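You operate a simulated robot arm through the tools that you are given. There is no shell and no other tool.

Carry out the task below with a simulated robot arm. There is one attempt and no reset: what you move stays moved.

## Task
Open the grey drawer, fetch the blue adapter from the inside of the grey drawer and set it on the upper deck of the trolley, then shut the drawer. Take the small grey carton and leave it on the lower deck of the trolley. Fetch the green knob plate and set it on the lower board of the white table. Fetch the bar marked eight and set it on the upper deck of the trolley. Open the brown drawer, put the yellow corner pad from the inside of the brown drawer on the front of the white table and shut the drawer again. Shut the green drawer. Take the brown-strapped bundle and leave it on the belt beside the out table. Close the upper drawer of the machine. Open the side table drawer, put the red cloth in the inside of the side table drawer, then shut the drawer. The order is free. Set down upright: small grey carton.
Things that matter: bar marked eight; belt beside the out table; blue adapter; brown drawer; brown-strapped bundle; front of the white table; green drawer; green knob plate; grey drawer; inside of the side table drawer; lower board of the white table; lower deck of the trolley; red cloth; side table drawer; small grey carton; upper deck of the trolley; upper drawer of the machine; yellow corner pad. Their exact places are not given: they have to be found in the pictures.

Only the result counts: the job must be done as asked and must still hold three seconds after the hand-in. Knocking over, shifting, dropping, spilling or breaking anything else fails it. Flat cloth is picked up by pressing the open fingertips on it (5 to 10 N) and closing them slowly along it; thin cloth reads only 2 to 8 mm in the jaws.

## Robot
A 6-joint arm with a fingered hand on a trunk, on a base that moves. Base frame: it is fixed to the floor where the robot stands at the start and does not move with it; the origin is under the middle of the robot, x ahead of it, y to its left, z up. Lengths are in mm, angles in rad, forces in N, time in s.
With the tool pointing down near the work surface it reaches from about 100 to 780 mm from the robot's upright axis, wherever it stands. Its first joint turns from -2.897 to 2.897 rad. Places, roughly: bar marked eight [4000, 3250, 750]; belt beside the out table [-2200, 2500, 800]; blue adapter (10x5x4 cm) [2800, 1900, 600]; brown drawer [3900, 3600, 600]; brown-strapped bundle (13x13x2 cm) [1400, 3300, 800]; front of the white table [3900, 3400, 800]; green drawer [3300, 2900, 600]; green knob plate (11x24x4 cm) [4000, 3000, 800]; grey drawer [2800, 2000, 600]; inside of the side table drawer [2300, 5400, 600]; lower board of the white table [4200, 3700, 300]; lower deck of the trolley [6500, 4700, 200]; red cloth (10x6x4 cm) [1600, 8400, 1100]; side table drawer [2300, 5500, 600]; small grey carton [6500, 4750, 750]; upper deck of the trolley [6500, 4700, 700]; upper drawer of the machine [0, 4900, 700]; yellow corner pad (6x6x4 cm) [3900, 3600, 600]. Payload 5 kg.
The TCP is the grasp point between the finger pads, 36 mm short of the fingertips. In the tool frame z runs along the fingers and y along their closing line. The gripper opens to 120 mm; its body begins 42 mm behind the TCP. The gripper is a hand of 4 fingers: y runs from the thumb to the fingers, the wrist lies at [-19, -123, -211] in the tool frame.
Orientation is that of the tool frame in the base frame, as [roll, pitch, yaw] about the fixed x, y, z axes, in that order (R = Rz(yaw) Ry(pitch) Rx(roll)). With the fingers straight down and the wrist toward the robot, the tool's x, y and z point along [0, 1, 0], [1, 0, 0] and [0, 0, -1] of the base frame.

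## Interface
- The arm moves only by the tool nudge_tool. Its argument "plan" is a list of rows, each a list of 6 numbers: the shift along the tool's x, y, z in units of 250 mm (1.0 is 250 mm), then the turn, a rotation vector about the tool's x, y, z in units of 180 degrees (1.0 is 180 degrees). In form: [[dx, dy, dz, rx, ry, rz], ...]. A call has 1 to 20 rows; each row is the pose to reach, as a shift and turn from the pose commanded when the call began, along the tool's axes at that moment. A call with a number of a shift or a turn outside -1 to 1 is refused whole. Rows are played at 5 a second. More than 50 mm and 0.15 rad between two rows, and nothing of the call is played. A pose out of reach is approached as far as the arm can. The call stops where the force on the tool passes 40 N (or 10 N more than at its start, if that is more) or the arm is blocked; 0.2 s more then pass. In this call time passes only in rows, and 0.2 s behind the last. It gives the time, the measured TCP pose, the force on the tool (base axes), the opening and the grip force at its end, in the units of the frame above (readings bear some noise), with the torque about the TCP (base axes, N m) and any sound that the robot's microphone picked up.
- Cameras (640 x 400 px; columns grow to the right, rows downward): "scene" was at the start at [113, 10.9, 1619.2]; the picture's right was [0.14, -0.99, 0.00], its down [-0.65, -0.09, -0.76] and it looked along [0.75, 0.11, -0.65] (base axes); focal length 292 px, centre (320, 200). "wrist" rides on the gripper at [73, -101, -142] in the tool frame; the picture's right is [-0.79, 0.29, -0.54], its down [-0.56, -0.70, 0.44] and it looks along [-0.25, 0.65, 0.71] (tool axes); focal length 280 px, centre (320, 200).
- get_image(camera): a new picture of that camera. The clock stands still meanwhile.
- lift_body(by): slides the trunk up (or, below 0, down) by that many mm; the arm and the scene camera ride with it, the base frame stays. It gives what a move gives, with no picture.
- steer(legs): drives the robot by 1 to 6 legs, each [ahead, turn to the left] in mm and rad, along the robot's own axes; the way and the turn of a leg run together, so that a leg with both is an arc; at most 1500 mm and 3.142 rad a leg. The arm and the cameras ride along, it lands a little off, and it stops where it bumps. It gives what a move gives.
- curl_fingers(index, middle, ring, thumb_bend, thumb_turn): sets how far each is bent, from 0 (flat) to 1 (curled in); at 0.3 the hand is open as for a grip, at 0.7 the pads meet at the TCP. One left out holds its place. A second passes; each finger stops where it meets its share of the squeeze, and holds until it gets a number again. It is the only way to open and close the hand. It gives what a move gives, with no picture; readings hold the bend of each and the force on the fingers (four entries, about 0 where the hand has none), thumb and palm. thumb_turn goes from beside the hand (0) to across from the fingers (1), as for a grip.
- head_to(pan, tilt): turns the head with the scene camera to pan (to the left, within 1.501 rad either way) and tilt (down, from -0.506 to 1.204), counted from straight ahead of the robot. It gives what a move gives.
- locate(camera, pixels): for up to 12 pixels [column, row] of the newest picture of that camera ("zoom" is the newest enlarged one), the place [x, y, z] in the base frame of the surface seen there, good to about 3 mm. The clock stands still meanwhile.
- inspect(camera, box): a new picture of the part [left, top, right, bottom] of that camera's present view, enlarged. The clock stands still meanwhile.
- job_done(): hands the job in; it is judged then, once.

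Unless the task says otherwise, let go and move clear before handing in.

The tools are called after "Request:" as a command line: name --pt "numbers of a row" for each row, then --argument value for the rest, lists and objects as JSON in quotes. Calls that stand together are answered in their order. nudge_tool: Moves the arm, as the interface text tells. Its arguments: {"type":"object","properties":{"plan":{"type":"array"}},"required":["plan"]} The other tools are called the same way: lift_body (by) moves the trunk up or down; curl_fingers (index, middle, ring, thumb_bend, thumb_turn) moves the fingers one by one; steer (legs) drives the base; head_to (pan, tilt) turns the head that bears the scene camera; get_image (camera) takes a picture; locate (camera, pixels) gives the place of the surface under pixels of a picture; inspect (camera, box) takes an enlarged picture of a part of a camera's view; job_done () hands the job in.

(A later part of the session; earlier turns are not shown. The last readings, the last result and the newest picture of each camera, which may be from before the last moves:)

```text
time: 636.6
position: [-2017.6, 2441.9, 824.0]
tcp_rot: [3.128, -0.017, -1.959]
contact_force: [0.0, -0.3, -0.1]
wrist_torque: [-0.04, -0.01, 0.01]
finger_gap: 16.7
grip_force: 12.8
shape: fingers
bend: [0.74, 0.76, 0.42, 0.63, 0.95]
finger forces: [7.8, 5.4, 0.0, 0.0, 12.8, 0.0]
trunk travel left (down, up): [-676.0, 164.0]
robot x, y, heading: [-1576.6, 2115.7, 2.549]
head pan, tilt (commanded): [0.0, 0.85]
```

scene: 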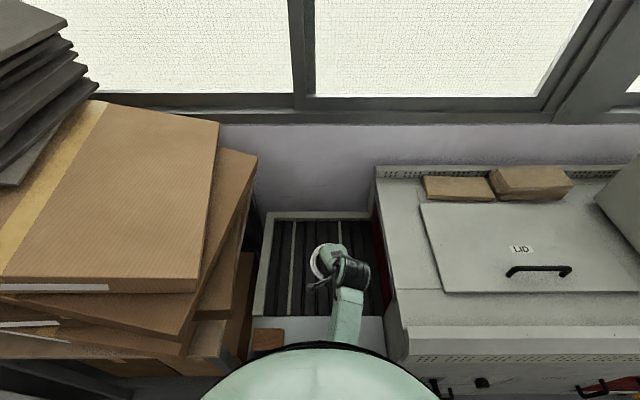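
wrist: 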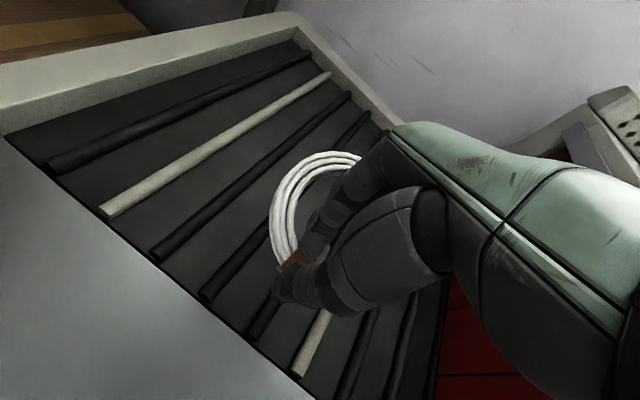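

Request:
lift_body --by -3

Request:
lift_body --by -3

Request:
lift_body --by -3

Request:
get_image --camera "wrist"

```text
time: 637.1
position: [-2017.7, 2440.5, 821.5]
tcp_rot: [3.127, -0.016, -1.96]
contact_force: [-1.1, 0.1, 7.7]
wrist_torque: [-0.08, -0.1, 0.02]
finger_gap: 16.6
grip_force: 15.3
shape: fingers
bend: [0.74, 0.76, 0.42, 0.63, 0.95]
finger forces: [8.8, 7.3, 0.0, 0.0, 13.4, 0.0]
trunk travel left (down, up): [-673.0, 167.0]
robot x, y, heading: [-1583.1, 2117.9, 2.547]
head pan, tilt (commanded): [0.0, 0.85]
```

```text
time: 637.7
position: [-2018.8, 2443.2, 820.4]
tcp_rot: [3.125, -0.015, -1.96]
contact_force: [-5.1, 4.0, 17.5]
wrist_torque: [-0.03, -0.2, 0.02]
finger_gap: 15.8
grip_force: 19.8
shape: fingers
bend: [0.74, 0.76, 0.42, 0.64, 0.95]
finger forces: [11.8, 11.1, 0.0, 0.1, 17.0, 0.1]
trunk travel left (down, up): [-670.0, 170.0]
robot x, y, heading: [-1582.4, 2113.7, 2.554]
head pan, tilt (commanded): [0.0, 0.85]
```

```text
time: 638.3
position: [-2020.1, 2443.8, 819.0]
tcp_rot: [3.118, -0.016, -1.96]
contact_force: [4.2, -2.6, 15.9]
wrist_torque: [-0.41, -0.56, 0.05]
finger_gap: 16.6
grip_force: 19.0
shape: fingers
bend: [0.74, 0.76, 0.42, 0.64, 0.95]
finger forces: [7.3, 5.2, 0.0, 0.0, 24.0, 0.0]
trunk travel left (down, up): [-667.0, 173.0]
robot x, y, heading: [-1583.1, 2117.3, 2.547]
head pan, tilt (commanded): [0.0, 0.85]
stopped: the force on the tool passed its limit at 42 N (the readings are from after the stop); the commanded pose is now the measured one
```

```text
taken
```

wrist: 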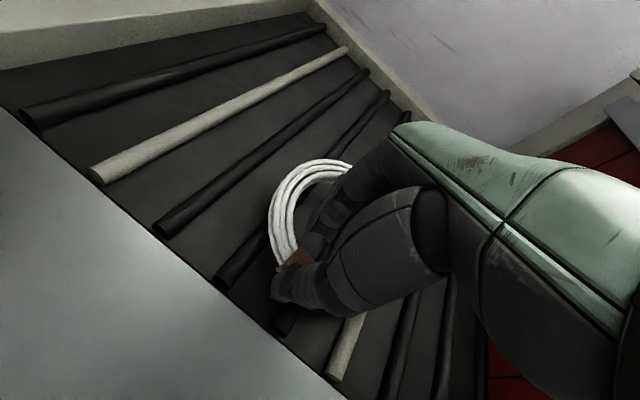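

Contact made. Ease up 4 mm and release.

Request:
lift_body --by 4

Request:
curl_fingers --index 0.62 --middle 0.62 --thumb_bend 0.55

Request:
lift_body --by 8

Request:
curl_fingers --index 0.52 --middle 0.52 --thumb_bend 0.45

Request:
get_image --camera "wrist"

```text
time: 638.8
position: [-2020.0, 2443.7, 820.5]
tcp_rot: [3.124, -0.015, -1.962]
contact_force: [-0.2, 0.5, -0.9]
wrist_torque: [0.0, 0.02, 0.02]
finger_gap: 16.4
grip_force: 14.2
shape: fingers
bend: [0.74, 0.76, 0.42, 0.64, 0.95]
finger forces: [8.3, 6.0, 0.1, 0.0, 14.0, 0.0]
trunk travel left (down, up): [-671.0, 169.0]
robot x, y, heading: [-1580.1, 2116.2, 2.542]
head pan, tilt (commanded): [0.0, 0.85]
```

```text
time: 639.8
position: [-2019.3, 2443.2, 822.6]
tcp_rot: [3.123, -0.016, -1.96]
contact_force: [0.0, 0.0, -0.1]
wrist_torque: [0.0, -0.01, -0.03]
finger_gap: 38.1
grip_force: 0.1
shape: fingers
bend: [0.62, 0.62, 0.42, 0.55, 0.97]
finger forces: [0.0, 0.1, 0.0, 0.1, 0.0, 0.0]
trunk travel left (down, up): [-671.0, 169.0]
robot x, y, heading: [-1581.4, 2113.9, 2.546]
head pan, tilt (commanded): [0.0, 0.85]
```

```text
time: 640.4
position: [-2020.2, 2444.2, 831.2]
tcp_rot: [3.121, -0.016, -1.961]
contact_force: [0.0, 0.2, 0.5]
wrist_torque: [-0.01, 0.0, -0.03]
finger_gap: 38.1
grip_force: 0.1
shape: fingers
bend: [0.62, 0.62, 0.42, 0.55, 0.97]
finger forces: [0.0, 0.0, 0.0, 0.0, 0.0, 0.0]
trunk travel left (down, up): [-679.0, 161.0]
robot x, y, heading: [-1580.8, 2114.5, 2.546]
head pan, tilt (commanded): [0.0, 0.85]
```

```text
time: 641.4
position: [-2019.6, 2443.5, 830.7]
tcp_rot: [3.124, -0.015, -1.962]
contact_force: [0.8, -0.2, 0.2]
wrist_torque: [0.01, -0.01, 0.0]
finger_gap: 68.4
grip_force: 0.0
shape: fingers
bend: [0.52, 0.52, 0.42, 0.45, 0.97]
finger forces: [0.0, 0.0, 0.1, 0.1, 0.1, 0.0]
trunk travel left (down, up): [-679.0, 161.0]
robot x, y, heading: [-1581.8, 2114.5, 2.547]
head pan, tilt (commanded): [0.0, 0.85]
```

```text
taken
```

wrist: 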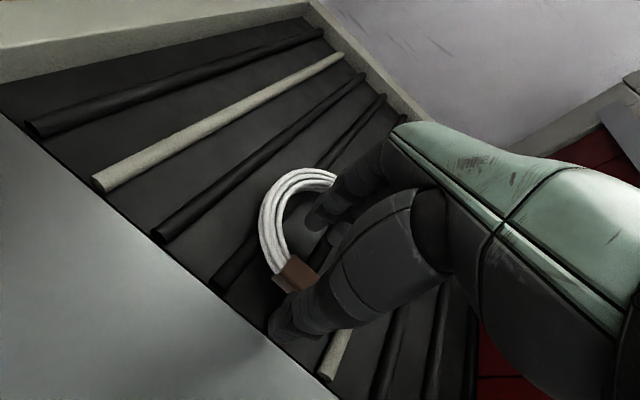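

Released. Raise the hand clear and verify.

Request:
lift_body --by 160

Request:
get_image --camera "wrist"

Request:
inspect --camera "scene" --box '[220, 190, 420, 315]'

```text
time: 643.2
position: [-2019.9, 2443.8, 990.1]
tcp_rot: [3.122, -0.015, -1.962]
contact_force: [-0.3, 0.0, 0.2]
wrist_torque: [-0.02, 0.01, 0.01]
finger_gap: 68.3
grip_force: 0.1
shape: fingers
bend: [0.52, 0.52, 0.42, 0.45, 0.97]
finger forces: [0.0, 0.0, 0.1, 0.0, 0.1, 0.0]
trunk travel left (down, up): [-839.0, 1.0]
robot x, y, heading: [-1581.7, 2111.4, 2.542]
head pan, tilt (commanded): [0.0, 0.85]
```

```text
taken
```

wrist: 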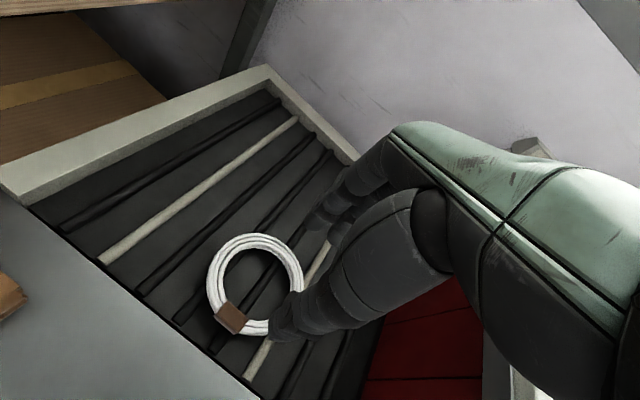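

```text
3.20 times, centred on (320, 252) of scene
```

zoom: 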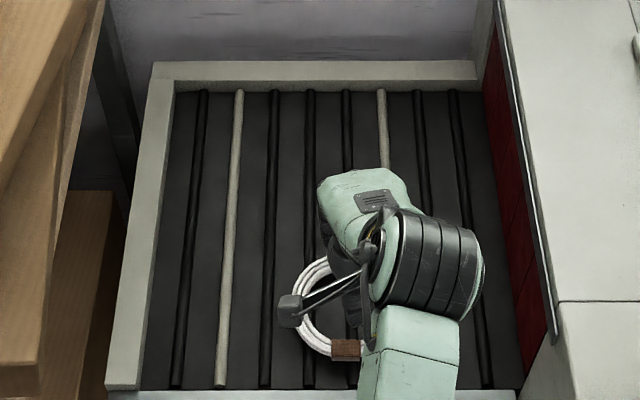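

I'll check the coil's exact location on the belt.

Request:
locate --camera "wrist" --pixels '[[215, 285], [230, 245], [265, 240], [297, 280], [250, 328], [230, 318], [250, 285], [200, 350]]'

```text
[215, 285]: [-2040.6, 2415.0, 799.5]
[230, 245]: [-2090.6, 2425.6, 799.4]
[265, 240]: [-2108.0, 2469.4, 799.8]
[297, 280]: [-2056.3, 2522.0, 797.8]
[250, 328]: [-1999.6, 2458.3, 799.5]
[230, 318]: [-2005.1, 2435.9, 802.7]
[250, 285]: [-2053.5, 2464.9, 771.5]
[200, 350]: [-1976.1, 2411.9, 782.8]
```

The coil lies fully on the belt. Next: the machine's upper drawer near (0, 4900, 700). Back off, and look along the window-side corridor.

Request:
nudge_tool --pt "0 -0.15 0 0 0 0" --pt "0 -0.3 0 0 0 0" --pt "0 -0.4 0 0 0 0"

Request:
steer --legs '[[-340, 0], [0, -1.571]]'

Request:
head_to --pan 0.0 --tilt 0.4

Request:
get_image --camera "scene"

Request:
head_to --pan 0.6 --tilt 0.4

Request:
get_image --camera "scene"

```text
time: 644.0
position: [-1925.7, 2405.2, 988.7]
tcp_rot: [3.121, -0.017, -1.959]
contact_force: [0.7, -0.3, -0.4]
wrist_torque: [0.0, -0.03, 0.01]
finger_gap: 68.3
grip_force: 0.0
shape: fingers
bend: [0.52, 0.52, 0.42, 0.45, 0.97]
finger forces: [0.0, 0.0, 0.1, 0.0, 0.0, 0.1]
trunk travel left (down, up): [-839.0, 1.0]
robot x, y, heading: [-1579.1, 2112.2, 2.547]
head pan, tilt (commanded): [0.0, 0.85]
```

```text
time: 651.0
position: [-1006.0, 2268.2, 988.7]
tcp_rot: [3.122, -0.014, 2.748]
contact_force: [0.1, -0.4, 0.0]
wrist_torque: [0.0, 0.02, -0.02]
finger_gap: 68.5
grip_force: 0.1
shape: fingers
bend: [0.52, 0.52, 0.42, 0.45, 0.97]
finger forces: [0.0, 0.1, 0.1, 0.0, 0.1, 0.0]
trunk travel left (down, up): [-839.0, 1.0]
robot x, y, heading: [-1293.3, 1923.3, 0.978]
head pan, tilt (commanded): [0.0, 0.85]
```

```text
time: 651.9
position: [-1006.0, 2266.8, 987.7]
tcp_rot: [3.122, -0.018, 2.748]
contact_force: [0.0, -0.2, -1.0]
wrist_torque: [0.0, -0.01, 0.02]
finger_gap: 68.3
grip_force: 0.1
shape: fingers
bend: [0.52, 0.52, 0.42, 0.45, 0.97]
finger forces: [0.1, 0.0, 0.1, 0.0, 0.0, 0.0]
trunk travel left (down, up): [-839.0, 1.0]
robot x, y, heading: [-1296.7, 1923.5, 0.977]
head pan, tilt (commanded): [0.0, 0.4]
```

```text
taken
```

scene: 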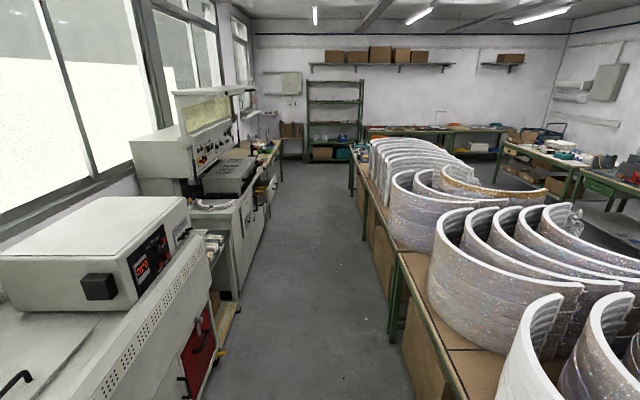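

```text
time: 652.9
position: [-1005.8, 2267.4, 988.8]
tcp_rot: [3.122, -0.017, 2.749]
contact_force: [0.4, -1.1, 0.4]
wrist_torque: [0.0, -0.05, 0.01]
finger_gap: 68.4
grip_force: 0.0
shape: fingers
bend: [0.52, 0.52, 0.42, 0.45, 0.97]
finger forces: [0.0, 0.1, 0.0, 0.0, 0.0, 0.1]
trunk travel left (down, up): [-839.0, 1.0]
robot x, y, heading: [-1299.1, 1923.6, 0.975]
head pan, tilt (commanded): [0.6, 0.4]
```

```text
taken
```

scene: 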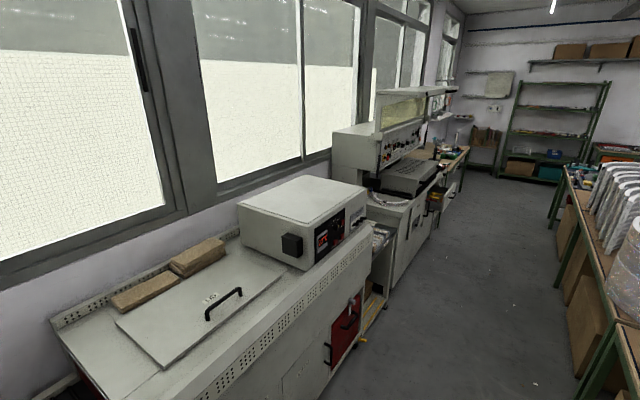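

The corridor along the machines is clear. I'll measure its edges and find the upper drawer of the machine.

Request:
head_to --pan 0.1 --tilt 0.4

Request:
get_image --camera "scene"

Request:
locate --camera "scene" --pixels '[[215, 385], [255, 310], [277, 250], [300, 190], [405, 390], [420, 330], [400, 240], [380, 190], [330, 300], [350, 200], [265, 225], [245, 290]]'

Request:
inspect --camera "scene" --box '[200, 120, 360, 220]'

```text
time: 653.8
position: [-1007.2, 2268.1, 988.6]
tcp_rot: [3.121, -0.015, 2.749]
contact_force: [-0.2, -0.8, -0.3]
wrist_torque: [0.06, -0.04, -0.02]
finger_gap: 68.5
grip_force: 0.0
shape: fingers
bend: [0.52, 0.52, 0.42, 0.45, 0.97]
finger forces: [0.1, 0.1, 0.1, 0.0, 0.0, 0.1]
trunk travel left (down, up): [-839.0, 1.0]
robot x, y, heading: [-1298.7, 1925.2, 0.979]
head pan, tilt (commanded): [0.099, 0.4]
```

```text
taken
```

scene: 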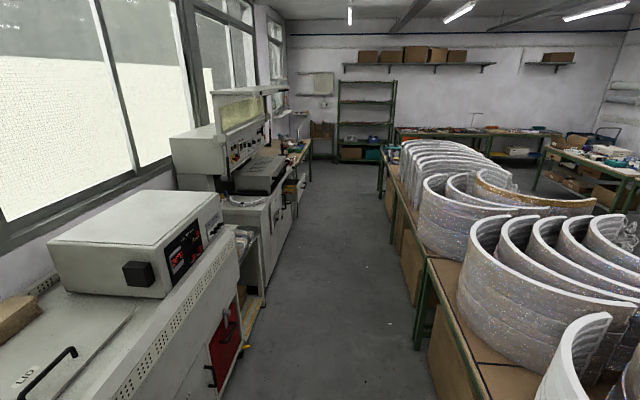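

```text
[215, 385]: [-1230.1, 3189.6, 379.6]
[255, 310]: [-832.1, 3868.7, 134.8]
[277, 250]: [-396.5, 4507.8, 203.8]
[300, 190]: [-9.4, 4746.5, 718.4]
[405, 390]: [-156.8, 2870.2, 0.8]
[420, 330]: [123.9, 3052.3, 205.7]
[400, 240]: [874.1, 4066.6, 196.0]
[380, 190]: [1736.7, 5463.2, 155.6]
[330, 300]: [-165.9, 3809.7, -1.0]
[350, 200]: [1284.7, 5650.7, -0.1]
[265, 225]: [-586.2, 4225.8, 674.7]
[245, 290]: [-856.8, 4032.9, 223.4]
```

```text
4.00 times, centred on (280, 170) of scene
```

zoom: 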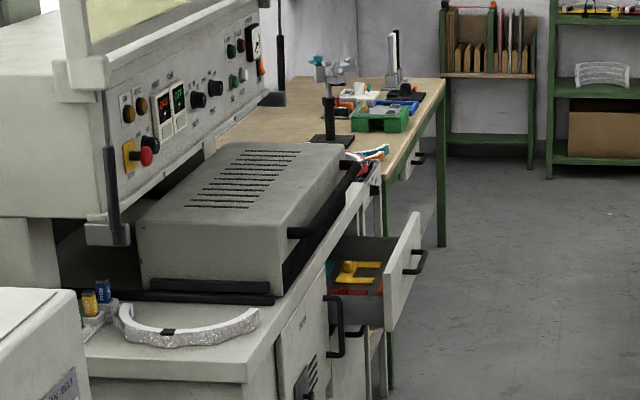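

The open upper drawer of the machine is at zoom (400, 280), about (−9, 4746, 718). Drive along the corridor to t≈3950 and face it.

Request:
steer --legs '[[1500, 0], [1500, 0], [0, 1.571]]'

Request:
head_to --pan -0.1 --tilt 0.7

Request:
get_image --camera "scene"

```text
time: 674.4
position: [60.2, 4699.9, 988.3]
tcp_rot: [3.124, -0.016, -1.958]
contact_force: [0.6, 0.0, -0.2]
wrist_torque: [0.03, 0.02, -0.01]
finger_gap: 68.5
grip_force: 0.0
shape: fingers
bend: [0.52, 0.52, 0.42, 0.45, 0.97]
finger forces: [0.1, 0.1, 0.0, 0.0, 0.0, 0.1]
trunk travel left (down, up): [-839.0, 1.0]
robot x, y, heading: [409.8, 4411.4, 2.549]
head pan, tilt (commanded): [0.099, 0.4]
```

```text
time: 675.2
position: [60.3, 4699.7, 988.7]
tcp_rot: [3.124, -0.017, -1.959]
contact_force: [-0.3, 0.2, 1.8]
wrist_torque: [0.01, -0.02, 0.01]
finger_gap: 68.4
grip_force: 0.0
shape: fingers
bend: [0.52, 0.52, 0.42, 0.45, 0.97]
finger forces: [0.0, 0.0, 0.0, 0.0, 0.1, 0.0]
trunk travel left (down, up): [-839.0, 1.0]
robot x, y, heading: [404.1, 4406.1, 2.548]
head pan, tilt (commanded): [-0.099, 0.7]
```

```text
taken
```

scene: 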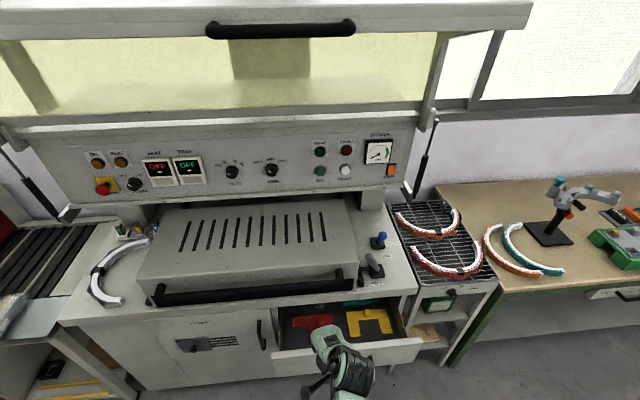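

The upper drawer is open at (350, 355). Zoom in and measure its front.

Request:
inspect --camera "scene" --box '[250, 290, 450, 400]'

Request:
locate --camera "zoom" --pixels '[[100, 220], [520, 190], [450, 230], [130, 250], [60, 150], [450, 60], [100, 60], [520, 300], [180, 60], [380, 110]]'

```text
3.20 times, centred on (350, 345) of scene
```

zoom: 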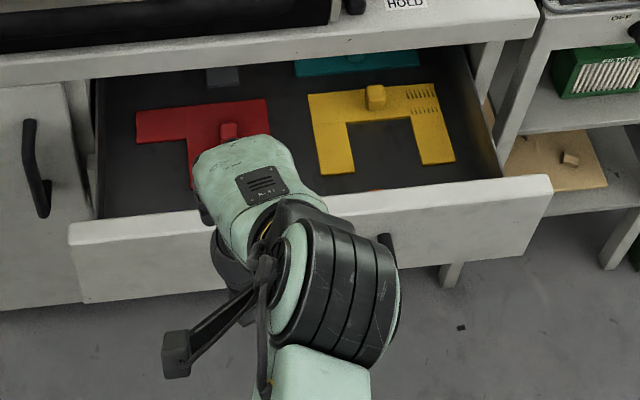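

```text
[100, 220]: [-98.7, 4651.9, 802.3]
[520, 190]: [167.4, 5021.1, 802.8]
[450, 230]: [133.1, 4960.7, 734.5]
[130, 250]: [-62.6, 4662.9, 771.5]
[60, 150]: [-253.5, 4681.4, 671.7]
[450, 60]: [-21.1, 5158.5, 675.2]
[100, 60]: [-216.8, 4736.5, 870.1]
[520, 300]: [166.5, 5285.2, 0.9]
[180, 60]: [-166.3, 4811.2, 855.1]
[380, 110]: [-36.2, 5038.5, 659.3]
```

Drawer front: n≈−2685, z up to 803, t 3780…4255; machine face is at n≈−2840. Back up a bit, shift to the drawer's centre, fist, lower to z≈755.

Request:
steer --legs '[[-90, 0]]'

Request:
nudge_tool --pt "-0.13 -0.03 0 0 0 0" --pt "-0.26 -0.06 0 0 0 0" --pt "-0.38 -0.08 0 0 0 0"

Request:
curl_fingers --index 0.8 --middle 0.8 --ring 0.8 --thumb_bend 0.6

Request:
lift_body --by -233

Request:
get_image --camera "scene"

Request:
inspect --camera "scene" --box '[230, 180, 430, 305]'

```text
time: 676.3
position: [134.3, 4650.4, 988.3]
tcp_rot: [3.122, -0.015, -1.96]
contact_force: [-0.9, 0.5, -1.4]
wrist_torque: [-0.01, -0.03, 0.0]
finger_gap: 68.3
grip_force: 0.2
shape: fingers
bend: [0.52, 0.52, 0.42, 0.45, 0.97]
finger forces: [0.1, 0.0, 0.0, 0.1, 0.0, 0.0]
trunk travel left (down, up): [-839.0, 1.0]
robot x, y, heading: [481.1, 4364.7, 2.545]
head pan, tilt (commanded): [-0.099, 0.7]
```

```text
time: 677.1
position: [190.6, 4731.0, 986.6]
tcp_rot: [3.119, -0.014, -1.959]
contact_force: [-0.1, -0.2, 0.6]
wrist_torque: [0.02, 0.02, 0.0]
finger_gap: 68.5
grip_force: 0.2
shape: fingers
bend: [0.52, 0.52, 0.42, 0.45, 0.97]
finger forces: [0.1, 0.0, 0.0, 0.1, 0.0, 0.0]
trunk travel left (down, up): [-839.0, 1.0]
robot x, y, heading: [479.1, 4358.9, 2.545]
head pan, tilt (commanded): [-0.099, 0.7]
```

```text
time: 678.1
position: [188.6, 4731.3, 986.0]
tcp_rot: [3.119, -0.016, -1.959]
contact_force: [-0.2, -0.4, -0.6]
wrist_torque: [0.02, -0.02, -0.04]
finger_gap: 11.0
grip_force: 0.0
shape: fingers
bend: [0.8, 0.8, 0.8, 0.6, 0.97]
finger forces: [0.1, 0.0, 0.1, 0.0, 0.1, 0.0]
trunk travel left (down, up): [-839.0, 1.0]
robot x, y, heading: [479.9, 4357.5, 2.548]
head pan, tilt (commanded): [-0.099, 0.7]
```

```text
time: 680.6
position: [188.7, 4729.8, 752.7]
tcp_rot: [3.121, -0.016, -1.961]
contact_force: [-0.5, 0.2, 0.8]
wrist_torque: [-0.05, 0.0, -0.02]
finger_gap: 11.5
grip_force: 0.1
shape: fingers
bend: [0.8, 0.8, 0.8, 0.6, 0.97]
finger forces: [0.0, 0.0, 0.0, 0.0, 0.1, 0.0]
trunk travel left (down, up): [-606.0, 234.0]
robot x, y, heading: [479.2, 4359.6, 2.548]
head pan, tilt (commanded): [-0.099, 0.7]
```

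```text
taken
```

scene: 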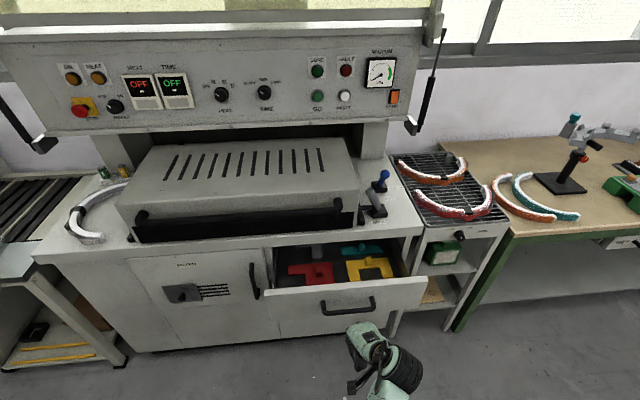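

```text
3.20 times, centred on (330, 242) of scene
```

zoom: 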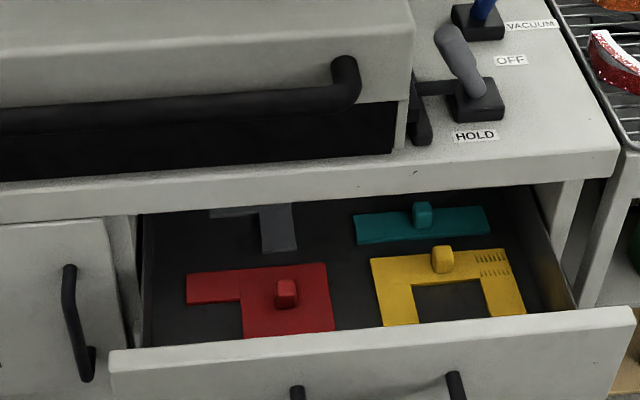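

Locate the handle to align the fist.

Request:
locate --camera "scene" --pixels '[[323, 306], [348, 311], [372, 302], [335, 312], [360, 309], [290, 300], [410, 295], [270, 320]]'

```text
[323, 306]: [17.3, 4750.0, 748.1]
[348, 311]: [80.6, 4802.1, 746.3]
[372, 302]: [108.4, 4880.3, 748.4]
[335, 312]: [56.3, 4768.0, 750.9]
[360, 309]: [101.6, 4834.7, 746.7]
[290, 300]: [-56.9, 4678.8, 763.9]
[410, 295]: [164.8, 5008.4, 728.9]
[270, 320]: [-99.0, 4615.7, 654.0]
```

Handle bar at n≈−2632, t≈4017, z≈746; the fist is aligned. Drive forward 235 mm, then finish with the arm.

Request:
steer --legs '[[235, 0]]'

Request:
nudge_tool --pt "0 0.04 0 0 0 0" --pt "0 0.08 0 0 0 0" --pt "0 0.12 0 0 0 0" --pt "0 0.16 0 0 0 0" --pt "0 0.2 0 0 0 0" --pt "0 0.24 0 0 0 0" --pt "0 0.28 0 0 0 0" --pt "0 0.32 0 0 0 0"

Request:
get_image --camera "scene"

```text
time: 682.5
position: [-6.9, 4860.3, 753.0]
tcp_rot: [3.123, -0.016, -1.958]
contact_force: [-0.2, -0.4, 0.7]
wrist_torque: [0.01, 0.01, 0.03]
finger_gap: 11.5
grip_force: 0.1
shape: fingers
bend: [0.8, 0.8, 0.8, 0.59, 0.97]
finger forces: [0.0, 0.0, 0.1, 0.0, 0.1, 0.0]
trunk travel left (down, up): [-606.0, 234.0]
robot x, y, heading: [284.7, 4489.1, 2.549]
head pan, tilt (commanded): [-0.099, 0.7]
```

```text
time: 684.0
position: [-60.5, 4882.0, 757.6]
tcp_rot: [3.119, -0.014, -1.958]
contact_force: [19.3, -14.0, 22.2]
wrist_torque: [0.56, 0.71, -0.22]
finger_gap: 12.6
grip_force: 17.0
shape: fingers
bend: [0.8, 0.81, 0.8, 0.59, 0.97]
finger forces: [7.2, 22.4, 3.7, 0.0, 0.0, 0.1]
trunk travel left (down, up): [-606.0, 234.0]
robot x, y, heading: [287.6, 4487.1, 2.547]
head pan, tilt (commanded): [-0.099, 0.7]
stopped in row 7: the force on the tool passed its limit at 56 N (the readings are from after the stop); the commanded pose is now the measured one
```

```text
taken
```

scene: 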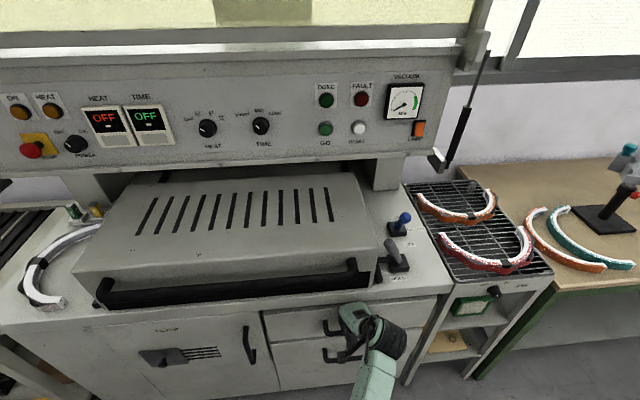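

It hit the stop. Back off and verify it is flush with the lower drawer.

Request:
steer --legs '[[-230, 0]]'

Request:
inspect --camera "scene" --box '[230, 200, 430, 325]'

Request:
locate --camera "zoom" --pixels '[[160, 215], [500, 190], [160, 260], [500, 250], [60, 240], [420, 180], [300, 260]]'

```text
time: 685.8
position: [125.8, 4756.4, 755.5]
tcp_rot: [3.124, -0.017, -1.961]
contact_force: [0.4, -0.8, 0.8]
wrist_torque: [-0.01, -0.02, 0.01]
finger_gap: 12.0
grip_force: 0.0
shape: fingers
bend: [0.8, 0.8, 0.8, 0.59, 0.97]
finger forces: [0.0, 0.0, 0.1, 0.0, 0.0, 0.0]
trunk travel left (down, up): [-606.0, 234.0]
robot x, y, heading: [473.7, 4360.5, 2.546]
head pan, tilt (commanded): [-0.099, 0.7]
```

```text
3.20 times, centred on (330, 262) of scene
```

zoom: 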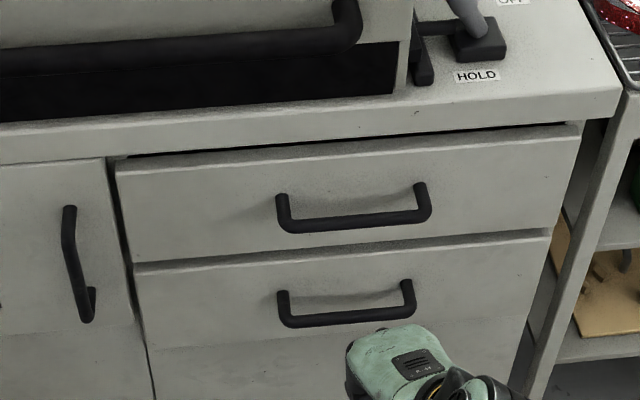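

```text
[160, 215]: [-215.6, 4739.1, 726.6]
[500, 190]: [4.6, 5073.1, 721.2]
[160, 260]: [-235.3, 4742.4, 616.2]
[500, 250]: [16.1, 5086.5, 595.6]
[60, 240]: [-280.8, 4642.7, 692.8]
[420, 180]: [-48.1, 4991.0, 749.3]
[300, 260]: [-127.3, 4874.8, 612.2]
```

The upper machine drawer is flush. Next: the side table drawer and the red cloth. Raise the arm, turn along the corridor and look.

Request:
lift_body --by 232

Request:
steer --legs '[[0, -1.571], [1300, 0]]'

Request:
head_to --pan 0.0 --tilt 0.35

Request:
get_image --camera "scene"

Request:
head_to --pan -0.8 --tilt 0.5

Request:
get_image --camera "scene"

```text
time: 688.2
position: [127.6, 4756.8, 986.4]
tcp_rot: [3.123, -0.016, -1.96]
contact_force: [0.6, 0.0, -0.2]
wrist_torque: [-0.01, 0.0, 0.01]
finger_gap: 12.0
grip_force: 0.0
shape: fingers
bend: [0.8, 0.8, 0.8, 0.59, 0.97]
finger forces: [0.0, 0.1, 0.0, 0.0, 0.0, 0.1]
trunk travel left (down, up): [-838.0, 2.0]
robot x, y, heading: [475.6, 4360.7, 2.545]
head pan, tilt (commanded): [-0.099, 0.7]
```

```text
time: 699.9
position: [1588.7, 5790.6, 986.9]
tcp_rot: [3.124, -0.015, 2.759]
contact_force: [0.0, 0.1, 0.0]
wrist_torque: [0.01, 0.0, -0.02]
finger_gap: 12.2
grip_force: 0.2
shape: fingers
bend: [0.8, 0.8, 0.8, 0.59, 0.97]
finger forces: [0.0, 0.1, 0.0, 0.0, 0.1, 0.0]
trunk travel left (down, up): [-838.0, 2.0]
robot x, y, heading: [1196.6, 5442.6, 0.982]
head pan, tilt (commanded): [-0.099, 0.7]
```

```text
time: 700.8
position: [1588.9, 5790.8, 986.5]
tcp_rot: [3.125, -0.015, 2.758]
contact_force: [-0.1, 0.1, -0.5]
wrist_torque: [-0.02, -0.03, 0.0]
finger_gap: 11.9
grip_force: 0.0
shape: fingers
bend: [0.8, 0.8, 0.8, 0.59, 0.97]
finger forces: [0.1, 0.0, 0.0, 0.1, 0.0, 0.0]
trunk travel left (down, up): [-838.0, 2.0]
robot x, y, heading: [1196.9, 5437.4, 0.982]
head pan, tilt (commanded): [0.0, 0.351]
```

```text
taken
```

scene: 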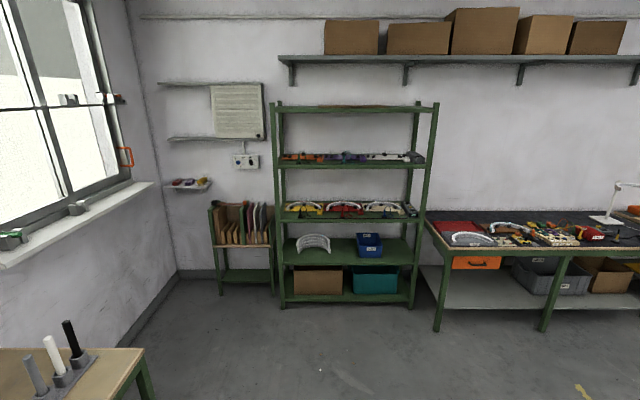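

```text
time: 701.9
position: [1588.9, 5790.9, 986.5]
tcp_rot: [3.126, -0.016, 2.757]
contact_force: [-0.2, -0.5, -0.3]
wrist_torque: [0.07, 0.0, 0.01]
finger_gap: 11.9
grip_force: 0.1
shape: fingers
bend: [0.8, 0.8, 0.8, 0.59, 0.97]
finger forces: [0.1, 0.0, 0.1, 0.1, 0.0, 0.1]
trunk travel left (down, up): [-838.0, 2.0]
robot x, y, heading: [1200.6, 5435.9, 0.985]
head pan, tilt (commanded): [-0.799, 0.499]
```

```text
taken
```

scene: 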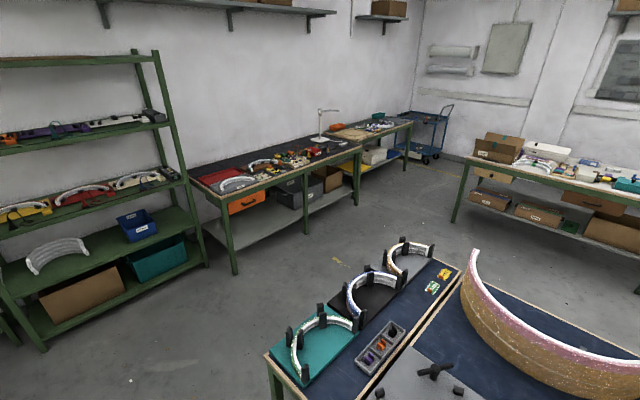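

A small wall shelf at (187, 183) in the first view holds coloured cloths. I'll zoom on it and locate.

Request:
head_to --pan 0.3 --tilt 0.35

Request:
get_image --camera "scene"

Request:
inspect --camera "scene" --box '[230, 150, 326, 210]'

Request:
locate --camera "zoom" --pixels '[[250, 205], [290, 200], [340, 205], [380, 190], [250, 235], [380, 235], [300, 240], [240, 190], [420, 150], [300, 150]]'

```text
time: 703.2
position: [1589.6, 5788.9, 986.4]
tcp_rot: [3.123, -0.016, 2.758]
contact_force: [-0.2, -0.2, 0.9]
wrist_torque: [-0.04, -0.02, 0.0]
finger_gap: 11.9
grip_force: 0.0
shape: fingers
bend: [0.8, 0.8, 0.8, 0.59, 0.97]
finger forces: [0.0, 0.0, 0.0, 0.0, 0.0, 0.0]
trunk travel left (down, up): [-838.0, 2.0]
robot x, y, heading: [1199.0, 5442.0, 0.988]
head pan, tilt (commanded): [0.3, 0.351]
```

```text
taken
```

scene: 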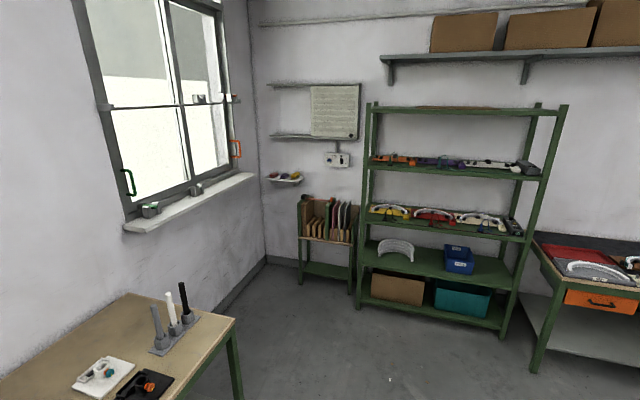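

```text
6.67 times, centred on (278, 180) of scene
```

zoom: 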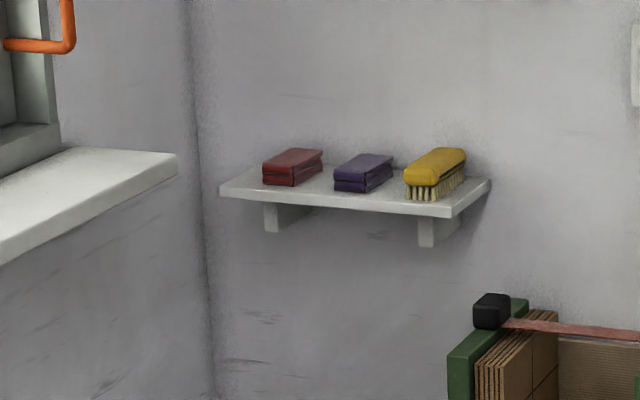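

```text
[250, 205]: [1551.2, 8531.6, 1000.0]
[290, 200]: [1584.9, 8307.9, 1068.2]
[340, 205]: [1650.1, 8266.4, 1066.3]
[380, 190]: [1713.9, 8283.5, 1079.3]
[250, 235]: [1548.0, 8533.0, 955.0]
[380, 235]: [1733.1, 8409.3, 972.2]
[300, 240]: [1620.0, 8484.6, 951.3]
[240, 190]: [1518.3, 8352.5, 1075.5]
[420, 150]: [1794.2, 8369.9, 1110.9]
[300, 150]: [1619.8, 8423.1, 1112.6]
```

The red cloth is the folded red pad at zoom (292, 167) on the wall shelf (z≈1075–1113). I'll locate the cloth precisely and the free floor in front of it.

Request:
locate --camera "zoom" --pixels '[[275, 160], [315, 155], [292, 155], [268, 178], [300, 180], [320, 168], [292, 170], [345, 170], [360, 160], [225, 185], [480, 185], [440, 205]]'

Request:
locate --camera "scene" --pixels '[[235, 320], [240, 395], [130, 295], [302, 285], [350, 295], [270, 270], [270, 300], [300, 350], [215, 305], [130, 230], [250, 180], [355, 300]]'

```text
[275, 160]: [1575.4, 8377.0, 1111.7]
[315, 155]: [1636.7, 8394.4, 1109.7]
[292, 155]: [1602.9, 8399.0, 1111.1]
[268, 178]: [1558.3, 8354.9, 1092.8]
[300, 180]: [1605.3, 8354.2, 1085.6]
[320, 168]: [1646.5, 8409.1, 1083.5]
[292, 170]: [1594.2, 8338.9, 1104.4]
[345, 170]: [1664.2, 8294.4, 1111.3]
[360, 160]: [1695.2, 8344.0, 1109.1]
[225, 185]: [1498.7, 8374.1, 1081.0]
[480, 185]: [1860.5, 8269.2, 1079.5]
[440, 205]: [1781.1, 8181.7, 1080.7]
```

```text
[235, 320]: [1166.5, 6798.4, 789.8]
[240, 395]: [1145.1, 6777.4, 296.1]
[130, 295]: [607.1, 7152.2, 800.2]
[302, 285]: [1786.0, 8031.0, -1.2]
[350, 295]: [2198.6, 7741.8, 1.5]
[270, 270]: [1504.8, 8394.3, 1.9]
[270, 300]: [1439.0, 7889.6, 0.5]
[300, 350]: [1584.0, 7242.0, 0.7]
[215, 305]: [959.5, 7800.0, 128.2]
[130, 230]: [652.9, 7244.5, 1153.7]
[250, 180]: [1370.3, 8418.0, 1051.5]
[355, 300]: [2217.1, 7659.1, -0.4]
```

Cloth: n −3418…−3360, t 7785…7880, top z 1112 on a shelf at 1077. First I'll open the side table drawer, which faces the far wall: drive around to its front.

Request:
steer --legs '[[1480, 0], [0, -1.571], [900, 0], [0, -1.571]]'

Request:
head_to --pan 0.0 --tilt 0.6

Request:
get_image --camera "scene"

```text
time: 725.1
position: [2375.0, 5820.5, 986.0]
tcp_rot: [3.123, -0.015, -0.376]
contact_force: [-0.4, 0.1, -0.4]
wrist_torque: [0.0, 0.0, 0.01]
finger_gap: 11.6
grip_force: 0.1
shape: fingers
bend: [0.8, 0.8, 0.8, 0.59, 0.97]
finger forces: [0.0, 0.0, 0.0, 0.0, 0.0, 0.1]
trunk travel left (down, up): [-838.0, 2.0]
robot x, y, heading: [2766.6, 6173.5, -2.148]
head pan, tilt (commanded): [0.3, 0.351]
```

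```text
time: 725.9
position: [2374.9, 5820.9, 986.3]
tcp_rot: [3.124, -0.017, -0.375]
contact_force: [0.2, -1.0, -0.1]
wrist_torque: [-0.03, 0.01, 0.0]
finger_gap: 11.9
grip_force: 0.0
shape: fingers
bend: [0.8, 0.8, 0.8, 0.59, 0.97]
finger forces: [0.1, 0.0, 0.0, 0.1, 0.0, 0.0]
trunk travel left (down, up): [-838.0, 2.0]
robot x, y, heading: [2763.0, 6172.5, -2.151]
head pan, tilt (commanded): [0.0, 0.6]
```

```text
taken
```

scene: 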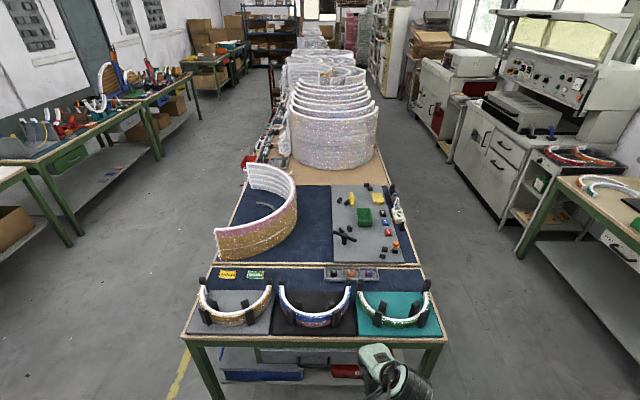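

I see the side table's end with something under its skirt at (300, 355). Zoom in.

Request:
inspect --camera "scene" --box '[170, 300, 460, 400]'

Request:
lift_body --by -350

Request:
get_image --camera "scene"

```text
2.21 times, centred on (315, 350) of scene
```

zoom: 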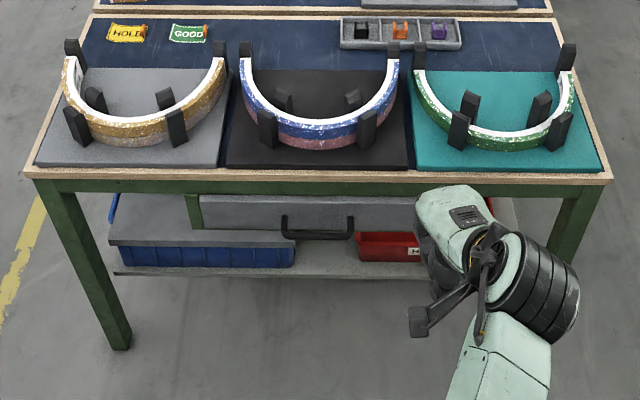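

```text
time: 729.3
position: [2374.5, 5820.1, 635.6]
tcp_rot: [3.123, -0.015, -0.374]
contact_force: [0.6, -0.3, 0.4]
wrist_torque: [-0.03, 0.01, 0.01]
finger_gap: 12.2
grip_force: 0.0
shape: fingers
bend: [0.8, 0.8, 0.8, 0.59, 0.97]
finger forces: [0.1, 0.0, 0.0, 0.0, 0.0, 0.1]
trunk travel left (down, up): [-488.0, 352.0]
robot x, y, heading: [2766.7, 6171.6, -2.152]
head pan, tilt (commanded): [0.0, 0.6]
```

```text
taken
```

scene: 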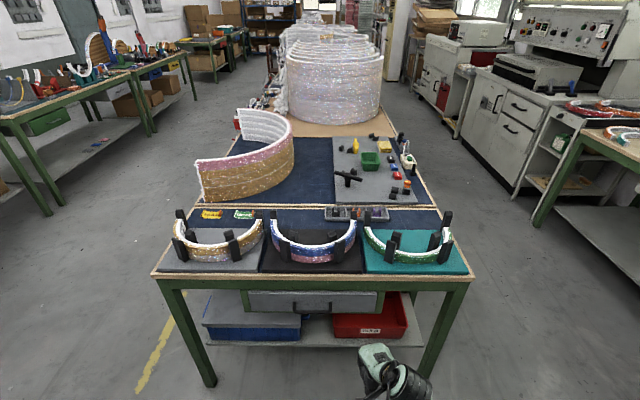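

The side drawer is the grey front with a black handle at (312, 302). Measure it.

Request:
inspect --camera "scene" --box '[230, 270, 390, 370]'

Request:
locate --camera "zoom" --pixels '[[70, 110], [580, 110], [300, 100], [265, 130], [300, 150], [360, 150], [405, 130], [265, 105], [405, 105], [300, 60], [80, 150], [560, 150]]'

```text
4.00 times, centred on (310, 320) of scene
```

zoom: 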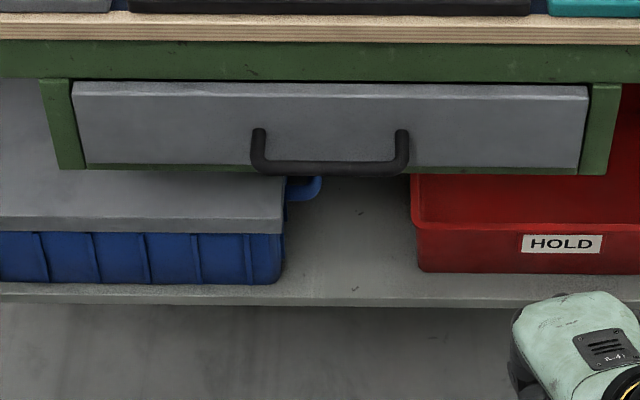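

```text
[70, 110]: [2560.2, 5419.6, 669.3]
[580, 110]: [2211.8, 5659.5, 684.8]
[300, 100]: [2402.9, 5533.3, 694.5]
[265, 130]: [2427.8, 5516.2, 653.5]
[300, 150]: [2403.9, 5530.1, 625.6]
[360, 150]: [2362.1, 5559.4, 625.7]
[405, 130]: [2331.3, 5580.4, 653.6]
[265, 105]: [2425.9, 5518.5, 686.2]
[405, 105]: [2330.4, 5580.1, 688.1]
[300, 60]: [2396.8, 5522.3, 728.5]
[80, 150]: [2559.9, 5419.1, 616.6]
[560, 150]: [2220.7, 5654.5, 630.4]
```

Request:
locate --camera "zoom" --pixels '[[290, 167], [330, 167], [370, 167], [330, 163], [330, 172], [258, 150], [402, 152], [258, 135], [402, 137]]'

```text
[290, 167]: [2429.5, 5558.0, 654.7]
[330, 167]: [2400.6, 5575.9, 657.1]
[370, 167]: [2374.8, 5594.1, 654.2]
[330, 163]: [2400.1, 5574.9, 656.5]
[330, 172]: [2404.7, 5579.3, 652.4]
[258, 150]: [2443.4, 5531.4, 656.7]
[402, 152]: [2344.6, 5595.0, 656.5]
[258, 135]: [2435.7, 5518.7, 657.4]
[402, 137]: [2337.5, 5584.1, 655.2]
```

Handle bar at n≈−1146, t≈5956, z≈652. Lower the trunk, open the hand, and rotate to the horizontal pose as for the brown drawer.

Request:
lift_body --by -228

Request:
curl_fingers --index 0.35 --middle 0.35 --ring 0.35 --thumb_bend 0.35

Request:
nudge_tool --pt "0.04 0.01 -0.08 -0.0417 0 0" --pt "0.08 0.02 -0.163 -0.0834 0 0" --pt "0.12 0.03 -0.245 -0.125 0 0" --pt "0.16 0.04 -0.327 -0.1667 0 0" --pt "0.2 0.06 -0.41 -0.2083 0 0" --pt "0.24 0.08 -0.49 -0.25 0 0" --pt "0.28 0.1 -0.57 -0.2917 0 0" --pt "0.32 0.12 -0.65 -0.3333 0 0" --pt "0.36 0.14 -0.735 -0.375 0 0" --pt "0.4 0.16 -0.82 -0.4167 0 0" --pt "0.4 0.18 -0.9 -0.4583 0 0" --pt "0.4 0.2 -0.98 -0.5 0 0"

Request:
get_image --camera "scene"

```text
time: 731.7
position: [2375.5, 5820.5, 409.2]
tcp_rot: [3.124, -0.016, -0.375]
contact_force: [-0.4, 0.1, 0.4]
wrist_torque: [0.0, 0.0, 0.0]
finger_gap: 12.2
grip_force: 0.1
shape: fingers
bend: [0.8, 0.8, 0.8, 0.59, 0.97]
finger forces: [0.0, 0.0, 0.1, 0.1, 0.0, 0.1]
trunk travel left (down, up): [-260.0, 580.0]
robot x, y, heading: [2761.1, 6173.9, -2.15]
head pan, tilt (commanded): [0.0, 0.6]
```

```text
time: 732.7
position: [2375.3, 5819.9, 407.5]
tcp_rot: [3.123, -0.015, -0.375]
contact_force: [0.1, 0.0, 0.1]
wrist_torque: [0.0, 0.01, -0.01]
finger_gap: 108.5
grip_force: 0.1
shape: fingers
bend: [0.35, 0.35, 0.35, 0.35, 0.97]
finger forces: [0.1, 0.0, 0.0, 0.0, 0.1, 0.0]
trunk travel left (down, up): [-260.0, 580.0]
robot x, y, heading: [2761.2, 6174.4, -2.15]
head pan, tilt (commanded): [0.0, 0.6]
```

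```text
time: 735.3
position: [2449.8, 5742.6, 653.0]
tcp_rot: [1.556, -0.018, -0.374]
contact_force: [-0.8, -0.8, 0.1]
wrist_torque: [-0.05, 0.01, -0.04]
finger_gap: 108.7
grip_force: 0.1
shape: fingers
bend: [0.35, 0.35, 0.35, 0.35, 0.98]
finger forces: [0.1, 0.0, 0.0, 0.0, 0.0, 0.0]
trunk travel left (down, up): [-260.0, 580.0]
robot x, y, heading: [2767.1, 6173.0, -2.15]
head pan, tilt (commanded): [0.0, 0.6]
```

```text
taken
```

scene: 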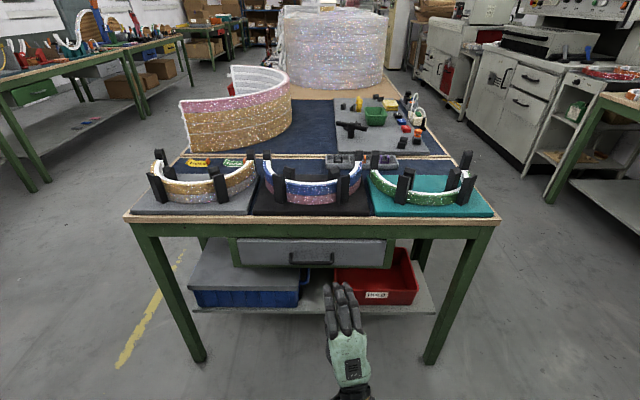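

Horizontal, no flags. Now yaw −0.22 rad while moving forward and left toward the handle.

Request:
nudge_tool --pt "0.05 0 0.12 0.001 -0.01 -0.001" --pt "0.1 0 0.2 0.002 -0.03 -0.003" --pt "0.16 0 0.26 0.004 -0.05 -0.005" --pt "0.208 0 0.293 0.005 -0.071 -0.006"

Request:
inspect --camera "scene" --box '[260, 220, 400, 308]'

```text
time: 736.3
position: [2470.8, 5655.0, 658.9]
tcp_rot: [1.572, 0.001, -0.599]
contact_force: [0.3, 0.0, 0.5]
wrist_torque: [0.0, 0.0, 0.01]
finger_gap: 108.8
grip_force: 0.0
shape: fingers
bend: [0.35, 0.35, 0.35, 0.35, 0.98]
finger forces: [0.1, 0.1, 0.0, 0.1, 0.0, 0.0]
trunk travel left (down, up): [-260.0, 580.0]
robot x, y, heading: [2767.0, 6174.4, -2.149]
head pan, tilt (commanded): [0.0, 0.6]
```

```text
4.55 times, centred on (330, 264) of scene
```

zoom: 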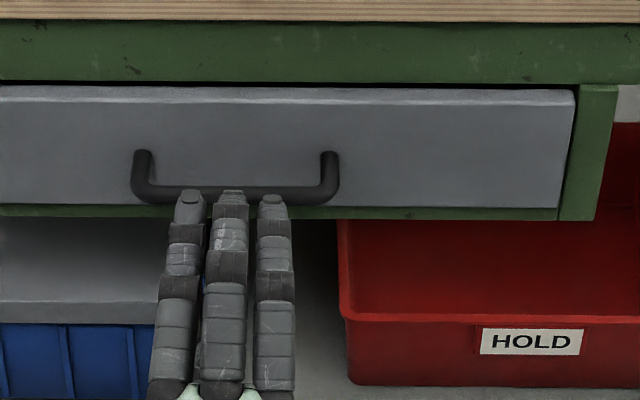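

Aligned at n≈−1135. Advance 97 mm and lower 6 mm onto the bar.

Request:
nudge_tool --pt "0 -0.012 0.14 0 0 0" --pt "0 -0.024 0.28 0 0 0" --pt "0 -0.024 0.385 0 0 0"

Request:
inspect --camera "scene" --box '[260, 220, 400, 308]'

```text
time: 737.1
position: [2415.6, 5574.4, 651.9]
tcp_rot: [1.571, 0.0, -0.598]
contact_force: [0.3, 0.3, 0.1]
wrist_torque: [0.0, 0.02, 0.0]
finger_gap: 108.8
grip_force: 0.0
shape: fingers
bend: [0.35, 0.35, 0.35, 0.35, 0.98]
finger forces: [0.1, 0.1, 0.1, 0.0, 0.0, 0.1]
trunk travel left (down, up): [-260.0, 580.0]
robot x, y, heading: [2763.1, 6173.0, -2.149]
head pan, tilt (commanded): [0.0, 0.6]
```

```text
4.55 times, centred on (330, 264) of scene
```

zoom: 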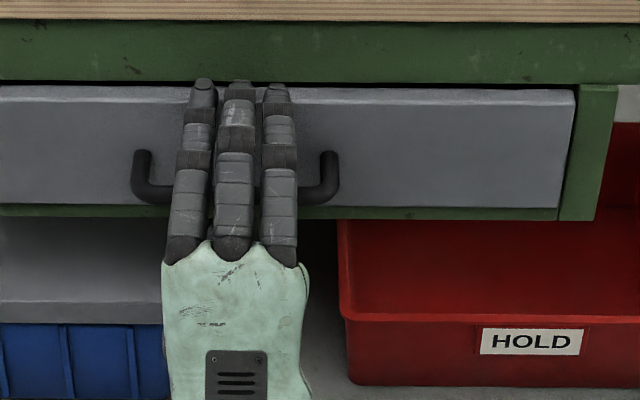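

Fingers are centred over the bar. Close on it.

Request:
curl_fingers --index 0.7 --middle 0.7 --ring 0.7 --thumb_bend 0.6

Request:
curl_fingers --index 0.85 --middle 0.85 --ring 0.85

Request:
steer --legs '[[-120, 0]]'

Request:
get_image --camera "scene"

```text
time: 738.1
position: [2415.3, 5576.5, 654.7]
tcp_rot: [1.567, 0.002, -0.6]
contact_force: [7.1, 5.5, 10.2]
wrist_torque: [-0.46, 0.69, -0.06]
finger_gap: 20.5
grip_force: 6.5
shape: fingers
bend: [0.7, 0.5, 0.7, 0.6, 0.98]
finger forces: [0.0, 13.4, 0.0, 0.1, 0.1, 0.0]
trunk travel left (down, up): [-260.0, 580.0]
robot x, y, heading: [2764.8, 6171.8, -2.152]
head pan, tilt (commanded): [0.0, 0.6]
```

```text
time: 739.1
position: [2415.1, 5577.0, 655.6]
tcp_rot: [1.566, 0.001, -0.6]
contact_force: [-1.7, -2.3, 23.7]
wrist_torque: [-0.26, 0.78, 0.11]
finger_gap: 11.1
grip_force: 23.9
shape: fingers
bend: [0.75, 0.49, 0.73, 0.6, 0.98]
finger forces: [10.6, 16.6, 11.8, 0.0, 8.6, 0.1]
trunk travel left (down, up): [-260.0, 580.0]
robot x, y, heading: [2763.9, 6174.6, -2.153]
head pan, tilt (commanded): [0.0, 0.6]
```

```text
time: 740.4
position: [2481.5, 5675.9, 654.9]
tcp_rot: [1.566, 0.002, -0.597]
contact_force: [6.7, -3.8, 23.0]
wrist_torque: [-0.02, 0.68, 0.31]
finger_gap: 10.9
grip_force: 23.2
shape: fingers
bend: [0.75, 0.48, 0.73, 0.6, 0.97]
finger forces: [10.2, 14.2, 10.6, 0.1, 12.2, 0.0]
trunk travel left (down, up): [-260.0, 580.0]
robot x, y, heading: [2832.2, 6271.7, -2.151]
head pan, tilt (commanded): [0.0, 0.6]
```

```text
taken
```

scene: 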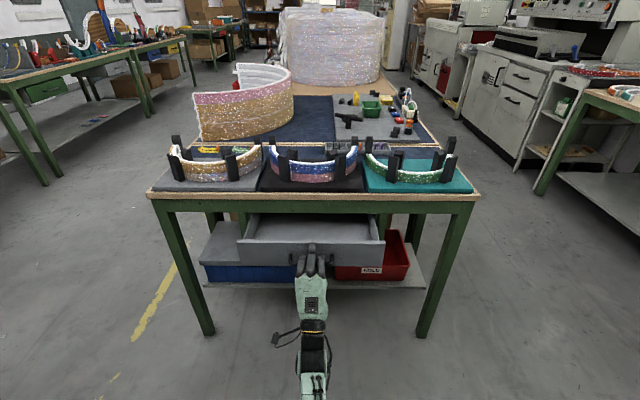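

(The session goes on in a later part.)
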